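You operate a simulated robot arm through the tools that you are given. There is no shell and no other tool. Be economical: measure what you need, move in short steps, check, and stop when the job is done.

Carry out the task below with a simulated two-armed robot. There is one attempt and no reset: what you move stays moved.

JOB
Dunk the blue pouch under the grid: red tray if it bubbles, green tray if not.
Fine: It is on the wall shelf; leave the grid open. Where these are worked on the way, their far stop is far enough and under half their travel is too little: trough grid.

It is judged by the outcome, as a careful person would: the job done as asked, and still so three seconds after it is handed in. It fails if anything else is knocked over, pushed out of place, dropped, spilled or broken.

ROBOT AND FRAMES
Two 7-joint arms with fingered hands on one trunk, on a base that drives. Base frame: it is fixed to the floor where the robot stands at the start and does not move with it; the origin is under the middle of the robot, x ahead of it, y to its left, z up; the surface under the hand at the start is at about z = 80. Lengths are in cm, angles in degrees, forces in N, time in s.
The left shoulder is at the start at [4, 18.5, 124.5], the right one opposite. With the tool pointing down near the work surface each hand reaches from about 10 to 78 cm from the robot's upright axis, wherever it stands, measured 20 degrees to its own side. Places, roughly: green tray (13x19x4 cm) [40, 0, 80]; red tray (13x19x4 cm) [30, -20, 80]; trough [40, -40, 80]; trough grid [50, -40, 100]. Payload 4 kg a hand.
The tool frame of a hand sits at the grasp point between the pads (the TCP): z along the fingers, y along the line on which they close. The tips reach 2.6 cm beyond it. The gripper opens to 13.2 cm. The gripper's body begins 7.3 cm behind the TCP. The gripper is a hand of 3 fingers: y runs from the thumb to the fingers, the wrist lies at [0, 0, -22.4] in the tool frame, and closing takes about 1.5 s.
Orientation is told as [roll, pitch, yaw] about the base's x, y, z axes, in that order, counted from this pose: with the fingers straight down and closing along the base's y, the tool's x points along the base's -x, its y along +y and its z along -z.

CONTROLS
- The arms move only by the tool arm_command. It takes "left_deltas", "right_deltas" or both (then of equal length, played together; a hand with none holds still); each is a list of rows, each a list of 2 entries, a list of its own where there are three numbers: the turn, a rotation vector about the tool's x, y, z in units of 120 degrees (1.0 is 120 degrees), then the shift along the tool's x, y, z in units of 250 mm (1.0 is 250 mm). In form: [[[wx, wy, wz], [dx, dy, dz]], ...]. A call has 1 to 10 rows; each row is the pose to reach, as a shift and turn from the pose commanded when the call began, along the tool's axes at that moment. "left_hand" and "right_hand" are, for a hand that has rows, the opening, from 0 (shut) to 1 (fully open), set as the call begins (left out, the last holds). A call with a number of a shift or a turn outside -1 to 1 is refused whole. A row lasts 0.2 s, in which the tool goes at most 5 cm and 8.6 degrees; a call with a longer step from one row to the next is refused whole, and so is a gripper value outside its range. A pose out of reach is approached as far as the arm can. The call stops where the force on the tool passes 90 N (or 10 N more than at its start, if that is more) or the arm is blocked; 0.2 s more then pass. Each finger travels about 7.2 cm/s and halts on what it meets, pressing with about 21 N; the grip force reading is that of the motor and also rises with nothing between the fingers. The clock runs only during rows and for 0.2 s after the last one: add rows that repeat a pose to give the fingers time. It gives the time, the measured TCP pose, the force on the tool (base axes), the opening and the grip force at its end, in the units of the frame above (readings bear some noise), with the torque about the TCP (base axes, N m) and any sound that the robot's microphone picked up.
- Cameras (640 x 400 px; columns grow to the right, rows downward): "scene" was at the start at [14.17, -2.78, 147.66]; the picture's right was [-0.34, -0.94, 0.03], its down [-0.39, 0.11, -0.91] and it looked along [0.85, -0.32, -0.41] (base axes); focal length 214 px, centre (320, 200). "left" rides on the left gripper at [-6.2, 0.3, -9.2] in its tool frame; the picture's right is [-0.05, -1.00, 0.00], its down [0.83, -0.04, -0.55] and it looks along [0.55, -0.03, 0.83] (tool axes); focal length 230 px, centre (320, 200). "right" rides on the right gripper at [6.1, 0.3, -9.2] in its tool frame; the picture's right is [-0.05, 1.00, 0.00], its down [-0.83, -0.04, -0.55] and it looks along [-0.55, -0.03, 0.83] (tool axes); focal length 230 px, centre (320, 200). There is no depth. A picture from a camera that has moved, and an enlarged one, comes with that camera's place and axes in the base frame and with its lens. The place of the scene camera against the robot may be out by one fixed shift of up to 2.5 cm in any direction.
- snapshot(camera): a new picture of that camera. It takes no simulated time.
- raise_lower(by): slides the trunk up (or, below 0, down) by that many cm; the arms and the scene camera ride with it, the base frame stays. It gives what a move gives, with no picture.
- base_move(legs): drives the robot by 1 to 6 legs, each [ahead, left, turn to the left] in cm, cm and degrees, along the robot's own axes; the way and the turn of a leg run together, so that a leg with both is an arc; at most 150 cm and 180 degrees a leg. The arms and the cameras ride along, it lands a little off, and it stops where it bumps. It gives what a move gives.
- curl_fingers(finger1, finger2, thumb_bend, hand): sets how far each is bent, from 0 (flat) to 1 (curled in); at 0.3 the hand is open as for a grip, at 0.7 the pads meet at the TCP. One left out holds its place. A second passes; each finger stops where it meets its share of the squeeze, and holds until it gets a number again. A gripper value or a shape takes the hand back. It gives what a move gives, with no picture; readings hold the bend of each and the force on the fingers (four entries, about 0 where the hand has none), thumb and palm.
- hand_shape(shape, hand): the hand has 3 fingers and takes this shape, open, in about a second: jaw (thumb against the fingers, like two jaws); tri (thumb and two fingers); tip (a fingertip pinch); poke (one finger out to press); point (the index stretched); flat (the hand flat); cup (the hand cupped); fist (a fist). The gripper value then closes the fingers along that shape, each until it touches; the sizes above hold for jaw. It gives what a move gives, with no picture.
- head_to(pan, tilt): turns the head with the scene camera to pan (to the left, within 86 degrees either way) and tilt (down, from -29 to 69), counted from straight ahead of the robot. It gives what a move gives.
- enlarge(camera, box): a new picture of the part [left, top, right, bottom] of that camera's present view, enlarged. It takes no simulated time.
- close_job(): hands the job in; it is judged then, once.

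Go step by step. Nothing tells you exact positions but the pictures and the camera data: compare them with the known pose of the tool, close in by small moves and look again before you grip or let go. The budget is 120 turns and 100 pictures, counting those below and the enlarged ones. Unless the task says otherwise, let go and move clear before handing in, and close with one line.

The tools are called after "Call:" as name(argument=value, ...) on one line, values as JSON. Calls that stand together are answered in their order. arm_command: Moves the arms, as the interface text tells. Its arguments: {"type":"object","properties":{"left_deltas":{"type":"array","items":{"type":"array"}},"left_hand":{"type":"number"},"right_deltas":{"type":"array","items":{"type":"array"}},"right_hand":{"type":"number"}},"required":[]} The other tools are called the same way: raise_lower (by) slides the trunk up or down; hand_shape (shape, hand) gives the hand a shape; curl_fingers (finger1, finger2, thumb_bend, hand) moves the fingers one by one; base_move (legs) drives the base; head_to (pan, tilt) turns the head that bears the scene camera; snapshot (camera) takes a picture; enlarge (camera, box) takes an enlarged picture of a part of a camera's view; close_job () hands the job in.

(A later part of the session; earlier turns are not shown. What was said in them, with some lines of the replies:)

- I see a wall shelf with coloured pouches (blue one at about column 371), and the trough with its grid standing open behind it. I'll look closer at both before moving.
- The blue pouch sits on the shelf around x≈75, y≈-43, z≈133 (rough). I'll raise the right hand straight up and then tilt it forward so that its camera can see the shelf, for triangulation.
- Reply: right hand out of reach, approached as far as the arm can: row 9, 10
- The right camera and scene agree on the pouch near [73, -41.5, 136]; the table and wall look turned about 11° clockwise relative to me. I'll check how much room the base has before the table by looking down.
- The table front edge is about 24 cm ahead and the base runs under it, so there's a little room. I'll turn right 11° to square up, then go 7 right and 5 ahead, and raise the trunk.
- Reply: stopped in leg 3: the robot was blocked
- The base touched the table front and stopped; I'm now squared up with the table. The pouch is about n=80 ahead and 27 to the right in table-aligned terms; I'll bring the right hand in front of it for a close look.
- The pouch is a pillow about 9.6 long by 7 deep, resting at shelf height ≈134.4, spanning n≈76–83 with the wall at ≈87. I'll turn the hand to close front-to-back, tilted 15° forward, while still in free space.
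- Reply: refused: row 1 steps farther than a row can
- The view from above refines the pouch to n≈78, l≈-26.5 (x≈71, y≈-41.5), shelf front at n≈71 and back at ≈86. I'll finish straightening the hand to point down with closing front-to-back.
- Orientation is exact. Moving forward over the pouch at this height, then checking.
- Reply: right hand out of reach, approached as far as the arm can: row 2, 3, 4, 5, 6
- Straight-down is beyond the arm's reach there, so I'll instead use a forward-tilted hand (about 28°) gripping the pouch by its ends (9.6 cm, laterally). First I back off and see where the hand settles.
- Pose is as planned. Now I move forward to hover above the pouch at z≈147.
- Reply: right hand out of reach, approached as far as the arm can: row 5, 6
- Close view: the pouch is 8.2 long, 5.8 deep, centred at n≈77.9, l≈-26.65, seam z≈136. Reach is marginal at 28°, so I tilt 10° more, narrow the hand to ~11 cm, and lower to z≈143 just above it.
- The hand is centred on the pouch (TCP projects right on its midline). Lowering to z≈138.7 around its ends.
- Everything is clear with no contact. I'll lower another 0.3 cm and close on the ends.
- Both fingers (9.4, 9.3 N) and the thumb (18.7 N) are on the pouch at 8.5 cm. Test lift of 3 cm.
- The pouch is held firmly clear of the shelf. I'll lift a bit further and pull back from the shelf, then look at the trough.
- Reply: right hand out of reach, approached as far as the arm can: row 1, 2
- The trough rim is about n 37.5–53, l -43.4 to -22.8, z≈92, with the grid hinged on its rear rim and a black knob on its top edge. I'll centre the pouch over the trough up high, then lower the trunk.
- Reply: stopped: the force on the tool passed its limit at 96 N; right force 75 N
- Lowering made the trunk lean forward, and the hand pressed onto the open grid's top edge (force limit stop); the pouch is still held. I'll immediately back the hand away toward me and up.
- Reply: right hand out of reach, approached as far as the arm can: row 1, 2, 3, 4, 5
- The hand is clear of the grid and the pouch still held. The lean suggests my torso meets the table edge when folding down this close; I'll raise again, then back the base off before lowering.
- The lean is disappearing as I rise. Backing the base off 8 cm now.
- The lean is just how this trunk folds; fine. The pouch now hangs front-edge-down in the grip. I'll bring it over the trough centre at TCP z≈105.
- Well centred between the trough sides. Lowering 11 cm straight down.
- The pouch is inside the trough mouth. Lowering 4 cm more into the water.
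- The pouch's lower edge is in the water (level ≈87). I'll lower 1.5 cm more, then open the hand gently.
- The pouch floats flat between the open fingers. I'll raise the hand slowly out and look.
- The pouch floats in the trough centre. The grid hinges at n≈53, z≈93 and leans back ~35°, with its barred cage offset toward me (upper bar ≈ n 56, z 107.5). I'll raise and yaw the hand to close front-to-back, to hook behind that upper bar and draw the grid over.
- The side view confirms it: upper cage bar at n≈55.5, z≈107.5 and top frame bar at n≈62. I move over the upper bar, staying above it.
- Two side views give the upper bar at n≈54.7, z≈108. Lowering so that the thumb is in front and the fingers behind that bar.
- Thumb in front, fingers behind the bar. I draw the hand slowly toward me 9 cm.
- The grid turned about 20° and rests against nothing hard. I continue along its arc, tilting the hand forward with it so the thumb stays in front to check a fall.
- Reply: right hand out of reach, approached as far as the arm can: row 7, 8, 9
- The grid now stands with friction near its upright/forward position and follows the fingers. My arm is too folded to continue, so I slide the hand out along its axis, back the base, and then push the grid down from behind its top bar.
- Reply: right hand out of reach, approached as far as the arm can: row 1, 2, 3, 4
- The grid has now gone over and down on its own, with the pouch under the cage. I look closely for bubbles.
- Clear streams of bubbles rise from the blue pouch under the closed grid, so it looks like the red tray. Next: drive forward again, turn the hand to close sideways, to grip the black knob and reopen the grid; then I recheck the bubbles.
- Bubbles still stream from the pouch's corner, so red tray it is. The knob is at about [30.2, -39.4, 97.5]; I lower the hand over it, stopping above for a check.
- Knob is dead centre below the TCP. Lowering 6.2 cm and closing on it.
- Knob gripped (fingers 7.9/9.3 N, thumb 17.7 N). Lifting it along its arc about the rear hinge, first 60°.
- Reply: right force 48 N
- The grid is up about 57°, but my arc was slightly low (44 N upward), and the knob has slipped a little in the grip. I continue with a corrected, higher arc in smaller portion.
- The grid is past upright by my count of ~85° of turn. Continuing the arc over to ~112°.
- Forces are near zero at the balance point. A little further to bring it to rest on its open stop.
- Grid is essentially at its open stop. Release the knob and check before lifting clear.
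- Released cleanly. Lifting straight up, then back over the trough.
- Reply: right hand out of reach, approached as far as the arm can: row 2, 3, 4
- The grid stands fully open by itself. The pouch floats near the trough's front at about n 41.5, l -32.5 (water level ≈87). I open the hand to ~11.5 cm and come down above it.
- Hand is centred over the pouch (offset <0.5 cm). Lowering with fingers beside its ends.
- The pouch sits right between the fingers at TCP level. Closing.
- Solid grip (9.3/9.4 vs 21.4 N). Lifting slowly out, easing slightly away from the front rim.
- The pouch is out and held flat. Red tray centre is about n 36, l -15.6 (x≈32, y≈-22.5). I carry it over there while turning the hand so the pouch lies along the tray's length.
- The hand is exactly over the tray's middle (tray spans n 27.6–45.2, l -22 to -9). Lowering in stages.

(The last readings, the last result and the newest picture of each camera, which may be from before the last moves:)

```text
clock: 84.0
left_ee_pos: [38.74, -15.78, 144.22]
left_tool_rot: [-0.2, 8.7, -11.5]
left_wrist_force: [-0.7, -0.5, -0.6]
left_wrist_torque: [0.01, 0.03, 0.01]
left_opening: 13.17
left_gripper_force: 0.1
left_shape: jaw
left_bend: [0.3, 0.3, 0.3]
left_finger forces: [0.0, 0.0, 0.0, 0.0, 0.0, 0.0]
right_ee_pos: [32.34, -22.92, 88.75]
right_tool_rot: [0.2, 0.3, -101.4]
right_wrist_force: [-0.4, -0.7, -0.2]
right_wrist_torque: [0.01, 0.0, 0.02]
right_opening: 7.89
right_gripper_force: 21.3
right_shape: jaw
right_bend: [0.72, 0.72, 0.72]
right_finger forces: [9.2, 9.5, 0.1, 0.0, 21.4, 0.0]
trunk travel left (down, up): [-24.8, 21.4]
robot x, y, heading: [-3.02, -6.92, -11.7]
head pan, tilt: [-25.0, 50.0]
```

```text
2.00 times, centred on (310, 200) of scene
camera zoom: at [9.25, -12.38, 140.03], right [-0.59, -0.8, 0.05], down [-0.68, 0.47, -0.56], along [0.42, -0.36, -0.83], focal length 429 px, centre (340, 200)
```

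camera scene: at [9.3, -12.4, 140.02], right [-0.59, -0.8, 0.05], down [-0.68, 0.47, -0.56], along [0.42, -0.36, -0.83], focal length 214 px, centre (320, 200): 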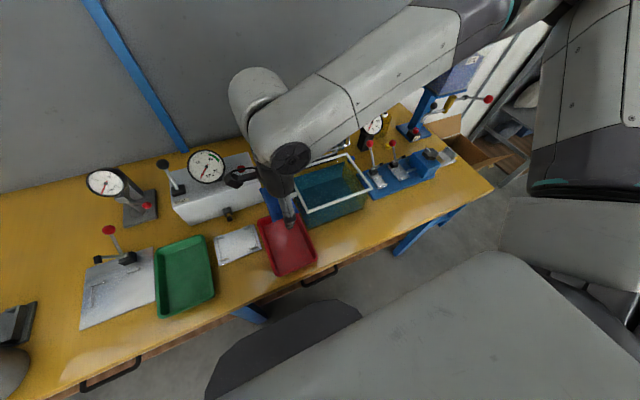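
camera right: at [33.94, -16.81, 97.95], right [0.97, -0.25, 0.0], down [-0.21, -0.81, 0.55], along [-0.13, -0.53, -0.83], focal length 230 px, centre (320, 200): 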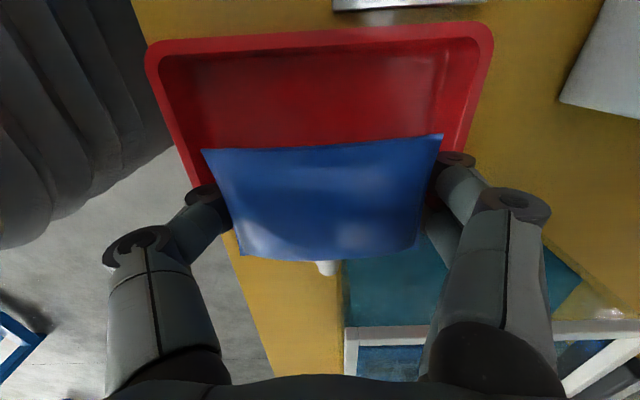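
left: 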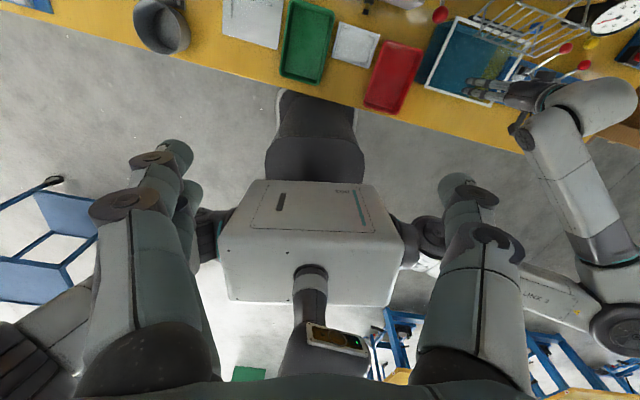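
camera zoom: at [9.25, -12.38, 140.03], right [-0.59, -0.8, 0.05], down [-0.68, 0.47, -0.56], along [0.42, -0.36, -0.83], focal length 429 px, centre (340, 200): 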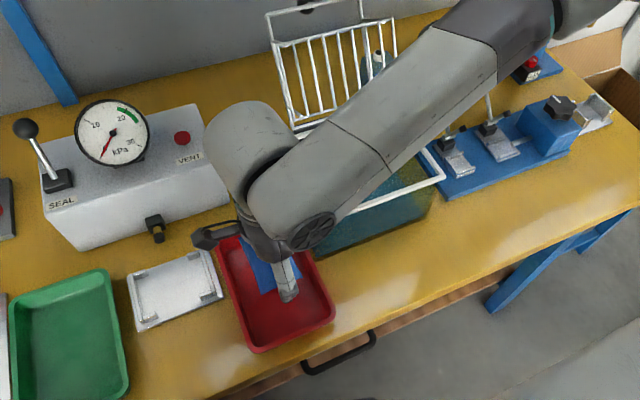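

Still well centred, above the tray rim. Final 4.4 cm down, then release.

Call:
arm_command(right_deltas=[[[0, 0, 0], [0.012, 0, 0.06]], [[0, 0, 0], [0.012, 0, 0.12]], [[0, 0, 0], [0.012, 0, 0.176]], [[0, 0, 0], [0.012, 0, 0.176]]])

Call:
snapshot(camera="right")

```text
clock: 85.0
left_ee_pos: [38.64, -15.77, 144.06]
left_tool_rot: [-0.2, 8.7, -11.5]
left_wrist_force: [0.0, 0.4, 0.2]
left_wrist_torque: [0.01, 0.02, 0.02]
left_opening: 13.2
left_gripper_force: 0.1
left_shape: jaw
left_bend: [0.3, 0.3, 0.3]
left_finger forces: [0.1, 0.0, 0.0, 0.0, 0.0, 0.0]
right_ee_pos: [31.66, -24.44, 85.58]
right_tool_rot: [0.3, 0.1, -101.2]
right_wrist_force: [-0.7, 0.3, -1.0]
right_wrist_torque: [0.0, 0.03, -0.01]
right_opening: 7.87
right_gripper_force: 20.4
right_shape: jaw
right_bend: [0.72, 0.72, 0.72]
right_finger forces: [9.2, 9.4, 0.0, 0.0, 21.3, 0.0]
right hand out of reach, approached as far as the arm can: row 1, 2, 3, 4
trunk travel left (down, up): [-24.8, 21.4]
robot x, y, heading: [-3.37, -7.21, -11.2]
head pan, tilt: [-25.0, 50.0]
```

```text
17 pictures are left
camera right: at [33.24, -18.44, 94.88], right [0.97, -0.25, 0.0], down [-0.21, -0.81, 0.55], along [-0.13, -0.54, -0.83], focal length 230 px, centre (320, 200)
```

right: 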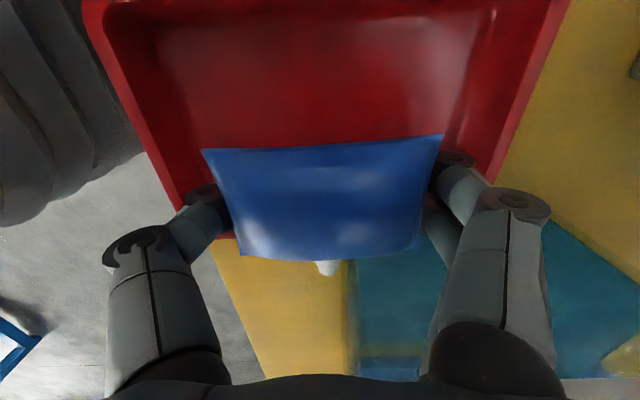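

The arm can't go lower here without drifting sideways (now l≈-17.7). I'll raise again, shift the base left and back a little for a more comfortable posture, and come back.

Call:
arm_command(right_deltas=[[[0, 0, 0], [0, 0, -0.1]], [[0, 0, 0], [0, 0, -0.25]], [[0, 0, 0], [0.03, 0, -0.4]], [[0, 0, 0], [0.06, 0, -0.52]], [[0, 0, 0], [0.06, 0, -0.6]], [[0, 0, 0], [0.06, 0, -0.6]]])

Call:
base_move(legs=[[-4, 0, 0], [0, 10, 0]])

```text
clock: 86.4
left_ee_pos: [38.81, -15.77, 143.93]
left_tool_rot: [-0.2, 8.8, -11.4]
left_wrist_force: [0.1, -0.4, -0.6]
left_wrist_torque: [0.0, 0.02, 0.0]
left_opening: 13.2
left_gripper_force: 0.0
left_shape: jaw
left_bend: [0.3, 0.3, 0.3]
left_finger forces: [0.0, 0.0, 0.0, 0.0, 0.0, 0.1]
right_ee_pos: [31.9, -23.07, 100.79]
right_tool_rot: [0.1, 0.1, -101.3]
right_wrist_force: [-0.7, -0.4, -1.2]
right_wrist_torque: [0.01, 0.0, 0.0]
right_opening: 7.86
right_gripper_force: 20.8
right_shape: jaw
right_bend: [0.72, 0.72, 0.72]
right_finger forces: [9.1, 9.4, 0.0, 0.0, 21.2, 0.2]
trunk travel left (down, up): [-24.8, 21.4]
robot x, y, heading: [-3.11, -7.22, -11.8]
head pan, tilt: [-25.0, 50.0]
```

```text
clock: 88.0
left_ee_pos: [36.71, -5.15, 144.27]
left_tool_rot: [-0.1, 8.6, -11.5]
left_wrist_force: [-0.2, 0.0, -0.9]
left_wrist_torque: [-0.03, -0.01, -0.01]
left_opening: 13.18
left_gripper_force: 0.1
left_shape: jaw
left_bend: [0.3, 0.3, 0.3]
left_finger forces: [0.1, 0.1, 0.0, 0.1, 0.0, 0.0]
right_ee_pos: [30.01, -12.63, 100.81]
right_tool_rot: [0.2, 0.1, -101.3]
right_wrist_force: [-1.0, 0.5, 0.6]
right_wrist_torque: [-0.01, -0.01, 0.05]
right_opening: 7.86
right_gripper_force: 20.9
right_shape: jaw
right_bend: [0.72, 0.72, 0.72]
right_finger forces: [9.2, 9.5, 0.0, 0.0, 21.2, 0.0]
trunk travel left (down, up): [-24.8, 21.4]
robot x, y, heading: [-4.91, 3.61, -11.7]
head pan, tilt: [-25.0, 50.0]
```

Call:
arm_command(right_deltas=[[[0, 0, 0], [-0.124, 0.059, 0]], [[0, 0, 0], [-0.248, 0.118, 0]], [[0, 0, 0], [-0.372, 0.176, 0]], [[0, 0, 0], [-0.372, 0.176, 0.1]], [[0, 0, 0], [-0.372, 0.176, 0.22]], [[0, 0, 0], [-0.372, 0.176, 0.34]], [[0, 0, 0], [-0.372, 0.176, 0.44]], [[0, 0, 0], [-0.372, 0.176, 0.44]]])

Call:
snapshot(camera="right")

Call:
snapshot(camera="scene")

```text
clock: 89.8
left_ee_pos: [36.86, -5.1, 144.17]
left_tool_rot: [-0.2, 8.8, -11.6]
left_wrist_force: [-0.6, -0.3, 0.5]
left_wrist_torque: [-0.03, -0.02, 0.04]
left_opening: 13.19
left_gripper_force: 0.1
left_shape: jaw
left_bend: [0.3, 0.3, 0.3]
left_finger forces: [0.0, 0.0, 0.0, 0.0, 0.0, 0.1]
right_ee_pos: [32.92, -22.32, 89.78]
right_tool_rot: [0.2, 0.3, -101.3]
right_wrist_force: [0.3, 1.0, -0.9]
right_wrist_torque: [0.04, 0.02, -0.01]
right_opening: 7.86
right_gripper_force: 21.4
right_shape: jaw
right_bend: [0.72, 0.72, 0.72]
right_finger forces: [9.0, 9.4, 0.0, 0.1, 21.2, 0.0]
trunk travel left (down, up): [-24.8, 21.4]
robot x, y, heading: [-4.62, 3.83, -11.5]
head pan, tilt: [-25.0, 50.0]
```

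```text
16 pictures are left
camera right: at [34.38, -16.41, 98.98], right [0.97, -0.25, 0.0], down [-0.21, -0.81, 0.55], along [-0.13, -0.54, -0.83], focal length 230 px, centre (320, 200)
```

right: 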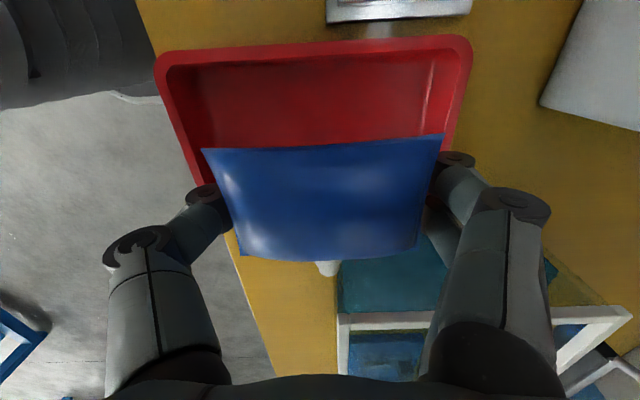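

```text
15 pictures are left
camera scene: at [7.45, -1.74, 140.04], right [-0.59, -0.8, 0.05], down [-0.68, 0.47, -0.56], along [0.42, -0.36, -0.83], focal length 214 px, centre (320, 200)
```

scene: 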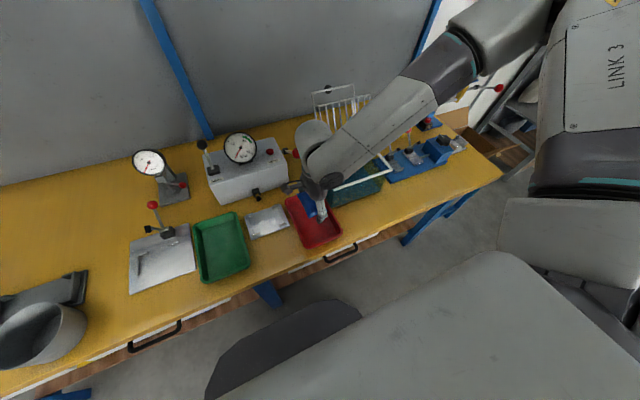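

Centred again with a freer arm. Lowering the last 5 cm.

Call:
arm_command(right_deltas=[[[0, 0, 0], [0.008, 0, 0.07]], [[0, 0, 0], [0.008, 0, 0.14]], [[0, 0, 0], [0.008, 0, 0.21]], [[0, 0, 0], [0.008, 0, 0.21]]])

Call:
snapshot(camera="right")

```text
clock: 90.8
left_ee_pos: [36.97, -5.04, 144.13]
left_tool_rot: [-0.1, 8.6, -11.5]
left_wrist_force: [-0.5, 0.3, 0.5]
left_wrist_torque: [-0.03, 0.07, -0.03]
left_opening: 13.21
left_gripper_force: 0.1
left_shape: jaw
left_bend: [0.3, 0.3, 0.3]
left_finger forces: [0.0, 0.0, 0.0, 0.1, 0.1, 0.0]
right_ee_pos: [32.91, -22.25, 84.46]
right_tool_rot: [0.2, 0.2, -101.3]
right_wrist_force: [-0.1, -0.6, -1.0]
right_wrist_torque: [0.0, -0.01, -0.03]
right_opening: 7.83
right_gripper_force: 20.7
right_shape: jaw
right_bend: [0.72, 0.72, 0.72]
right_finger forces: [9.1, 9.2, 0.1, 0.1, 21.1, 0.0]
trunk travel left (down, up): [-24.8, 21.4]
robot x, y, heading: [-5.31, 3.22, -11.5]
head pan, tilt: [-25.0, 50.0]
```

```text
14 pictures are left
camera right: at [34.42, -16.24, 93.81], right [0.97, -0.25, 0.0], down [-0.21, -0.81, 0.55], along [-0.13, -0.54, -0.83], focal length 230 px, centre (320, 200)
```

right: 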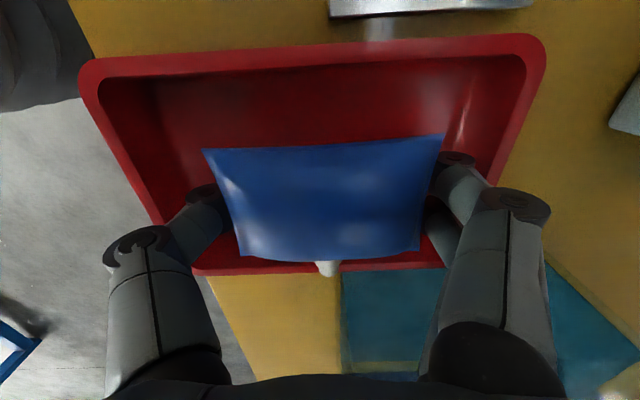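

The pouch is in the tray but close to its right rim; I shift 2.5 cm toward the tray's middle and 0.5 down, then open.

Call:
arm_command(right_deltas=[[[0, 0, 0], [0.05, -0.01, 0]], [[0, 0, 0], [0.1, -0.02, 0]], [[0, 0, 0], [0.1, -0.02, 0.02]], [[0, 0, 0], [0.1, -0.02, 0.02]]])

Call:
snapshot(camera="right")

```text
clock: 91.8
left_ee_pos: [36.93, -5.15, 144.17]
left_tool_rot: [-0.2, 8.6, -11.5]
left_wrist_force: [-0.6, 0.4, -0.3]
left_wrist_torque: [0.04, -0.02, -0.02]
left_opening: 13.17
left_gripper_force: 0.1
left_shape: jaw
left_bend: [0.3, 0.3, 0.3]
left_finger forces: [0.1, 0.0, 0.1, 0.0, 0.0, 0.1]
right_ee_pos: [32.97, -19.72, 84.05]
right_tool_rot: [0.2, 0.2, -101.4]
right_wrist_force: [-0.7, 0.4, 2.3]
right_wrist_torque: [0.1, 0.05, 0.05]
right_opening: 7.81
right_gripper_force: 20.8
right_shape: jaw
right_bend: [0.72, 0.72, 0.73]
right_finger forces: [8.3, 9.7, 0.0, 0.0, 21.5, 0.0]
trunk travel left (down, up): [-24.8, 21.4]
robot x, y, heading: [-4.9, 3.85, -11.5]
head pan, tilt: [-25.0, 50.0]
```

```text
13 pictures are left
camera right: at [34.3, -13.64, 93.3], right [0.97, -0.25, 0.0], down [-0.21, -0.81, 0.55], along [-0.13, -0.54, -0.83], focal length 230 px, centre (320, 200)
```

right: 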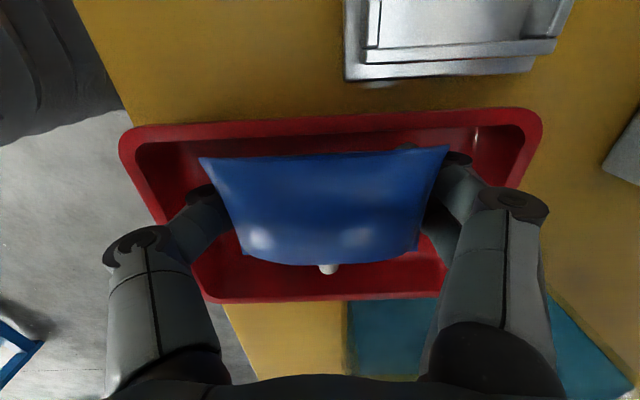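

It now touches lightly; I ease back 1.2 cm so it's centred, then open the hand.

Call:
arm_command(right_deltas=[[[0, 0, 0], [-0.025, 0, 0]], [[0, 0, 0], [-0.048, 0, 0]], [[0, 0, 0], [-0.048, 0, 0]]])

Call:
arm_command(right_deltas=[[[0, 0, 0], [0, 0, 0]], [[0, 0, 0], [0, 0, 0]], [[0, 0, 0], [0, 0, 0]], [[0, 0, 0], [0, 0, 0]]], right_hand=0.85)

Call:
snapshot(camera="right")

```text
clock: 92.6
left_ee_pos: [36.9, -5.19, 144.03]
left_tool_rot: [-0.2, 8.8, -11.5]
left_wrist_force: [0.3, 0.5, 0.6]
left_wrist_torque: [-0.02, -0.03, 0.0]
left_opening: 13.17
left_gripper_force: 0.1
left_shape: jaw
left_bend: [0.3, 0.3, 0.3]
left_finger forces: [0.1, 0.1, 0.1, 0.0, 0.0, 0.0]
right_ee_pos: [32.58, -20.82, 83.97]
right_tool_rot: [0.1, 0.2, -101.4]
right_wrist_force: [0.0, 0.6, -1.3]
right_wrist_torque: [0.01, -0.01, 0.02]
right_opening: 7.44
right_gripper_force: 20.8
right_shape: jaw
right_bend: [0.73, 0.73, 0.73]
right_finger forces: [10.5, 10.9, 0.0, 0.1, 21.0, 0.0]
trunk travel left (down, up): [-24.8, 21.4]
robot x, y, heading: [-5.1, 3.36, -11.8]
head pan, tilt: [-25.0, 50.0]
```

```text
clock: 93.6
left_ee_pos: [36.91, -5.09, 144.11]
left_tool_rot: [-0.2, 8.7, -11.6]
left_wrist_force: [0.3, -0.2, 0.3]
left_wrist_torque: [-0.04, -0.01, 0.01]
left_opening: 13.18
left_gripper_force: 0.1
left_shape: jaw
left_bend: [0.3, 0.3, 0.3]
left_finger forces: [0.0, 0.0, 0.0, 0.0, 0.1, 0.1]
right_ee_pos: [32.51, -20.82, 84.03]
right_tool_rot: [0.0, 0.1, -101.3]
right_wrist_force: [0.3, 0.3, -0.6]
right_wrist_torque: [0.01, -0.01, 0.01]
right_opening: 11.19
right_gripper_force: 0.0
right_shape: jaw
right_bend: [0.54, 0.54, 0.5]
right_finger forces: [0.0, 0.0, 0.0, 0.1, 0.1, 0.0]
trunk travel left (down, up): [-24.8, 21.4]
robot x, y, heading: [-5.34, 3.29, -11.2]
head pan, tilt: [-25.0, 50.0]
```

```text
12 pictures are left
camera right: at [34.02, -14.79, 93.27], right [0.97, -0.25, 0.0], down [-0.21, -0.81, 0.55], along [-0.13, -0.54, -0.83], focal length 230 px, centre (320, 200)
```

right: 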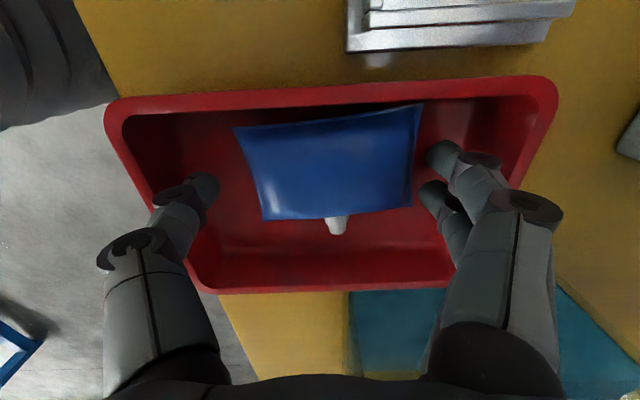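

The pouch lies in the red tray. Raising the hand straight up, clear.

Call:
arm_command(right_deltas=[[[0, 0, 0], [0, 0, -0.08]], [[0, 0, 0], [0, 0, -0.2]], [[0, 0, 0], [0, 0, -0.36]], [[0, 0, 0], [0, 0, -0.52]], [[0, 0, 0], [0, 0, -0.7]], [[0, 0, 0], [0, 0, -0.85]], [[0, 0, 0], [0, 0, -0.85]]])

Call:
snapshot(camera="right")

Call:
snapshot(camera="scene")

```text
clock: 95.2
left_ee_pos: [36.98, -5.16, 144.07]
left_tool_rot: [-0.2, 8.7, -11.6]
left_wrist_force: [1.0, 0.1, 0.1]
left_wrist_torque: [0.0, 0.0, 0.01]
left_opening: 13.2
left_gripper_force: 0.1
left_shape: jaw
left_bend: [0.3, 0.3, 0.3]
left_finger forces: [0.0, 0.1, 0.0, 0.0, 0.0, 0.0]
right_ee_pos: [32.22, -21.0, 105.28]
right_tool_rot: [0.1, 0.2, -101.3]
right_wrist_force: [-0.5, -1.1, 0.6]
right_wrist_torque: [-0.01, 0.03, 0.01]
right_opening: 11.22
right_gripper_force: 0.1
right_shape: jaw
right_bend: [0.54, 0.54, 0.5]
right_finger forces: [0.1, 0.0, 0.0, 0.0, 0.1, 0.1]
trunk travel left (down, up): [-24.8, 21.4]
robot x, y, heading: [-4.6, 3.35, -11.7]
head pan, tilt: [-25.0, 50.0]
```

```text
11 pictures are left
camera right: at [33.9, -14.96, 114.55], right [0.97, -0.25, 0.0], down [-0.21, -0.81, 0.55], along [-0.13, -0.54, -0.83], focal length 230 px, centre (320, 200)
```

right: 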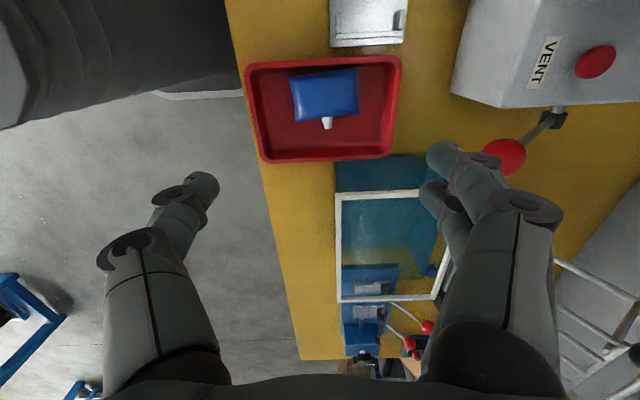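

```text
10 pictures are left
camera scene: at [7.57, -1.78, 140.01], right [-0.59, -0.8, 0.05], down [-0.68, 0.47, -0.56], along [0.42, -0.36, -0.83], focal length 214 px, centre (320, 200)
```

scene: 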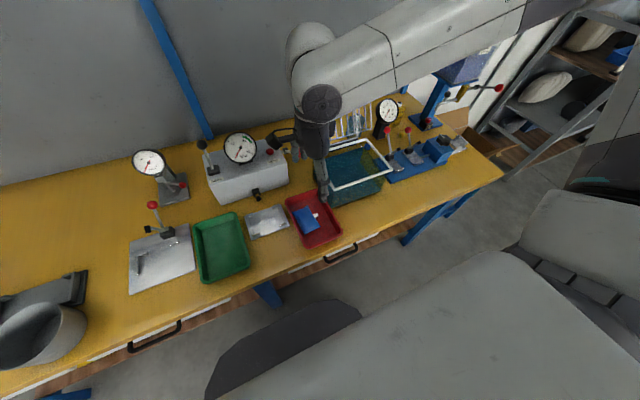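

The pouch rests in the red tray; a last check that the grid still stands open.

Call:
enlarge(camera="scene", box=[260, 80, 420, 260])

```text
2.22 times, centred on (340, 170) of scene
camera zoom: at [7.57, -1.78, 140.01], right [-0.59, -0.8, 0.05], down [-0.68, 0.47, -0.56], along [0.42, -0.36, -0.83], focal length 477 px, centre (276, 267)
```

zoom: 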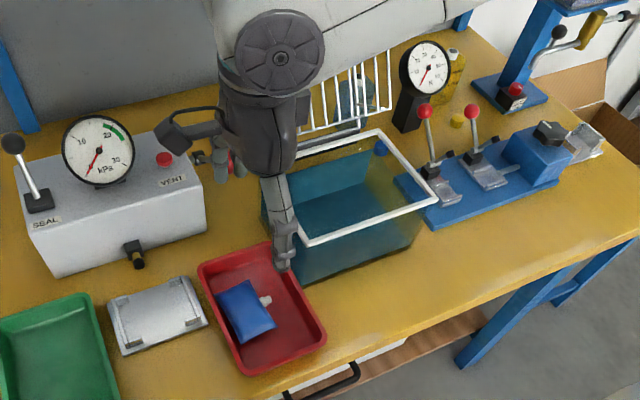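

The grid stands open, the pouch lies in the red tray, and everything else looks to be in its place, so I hand in.

Call:
close_job()

```text
The job is handed in.
```

The blue pouch bubbled when dunked under the closed grid, so it is in the red tray; the grid is left open and the hand is clear. On the way, the hand pressed on the open grid at about 96 N before I backed off; nothing looked moved or damaged.
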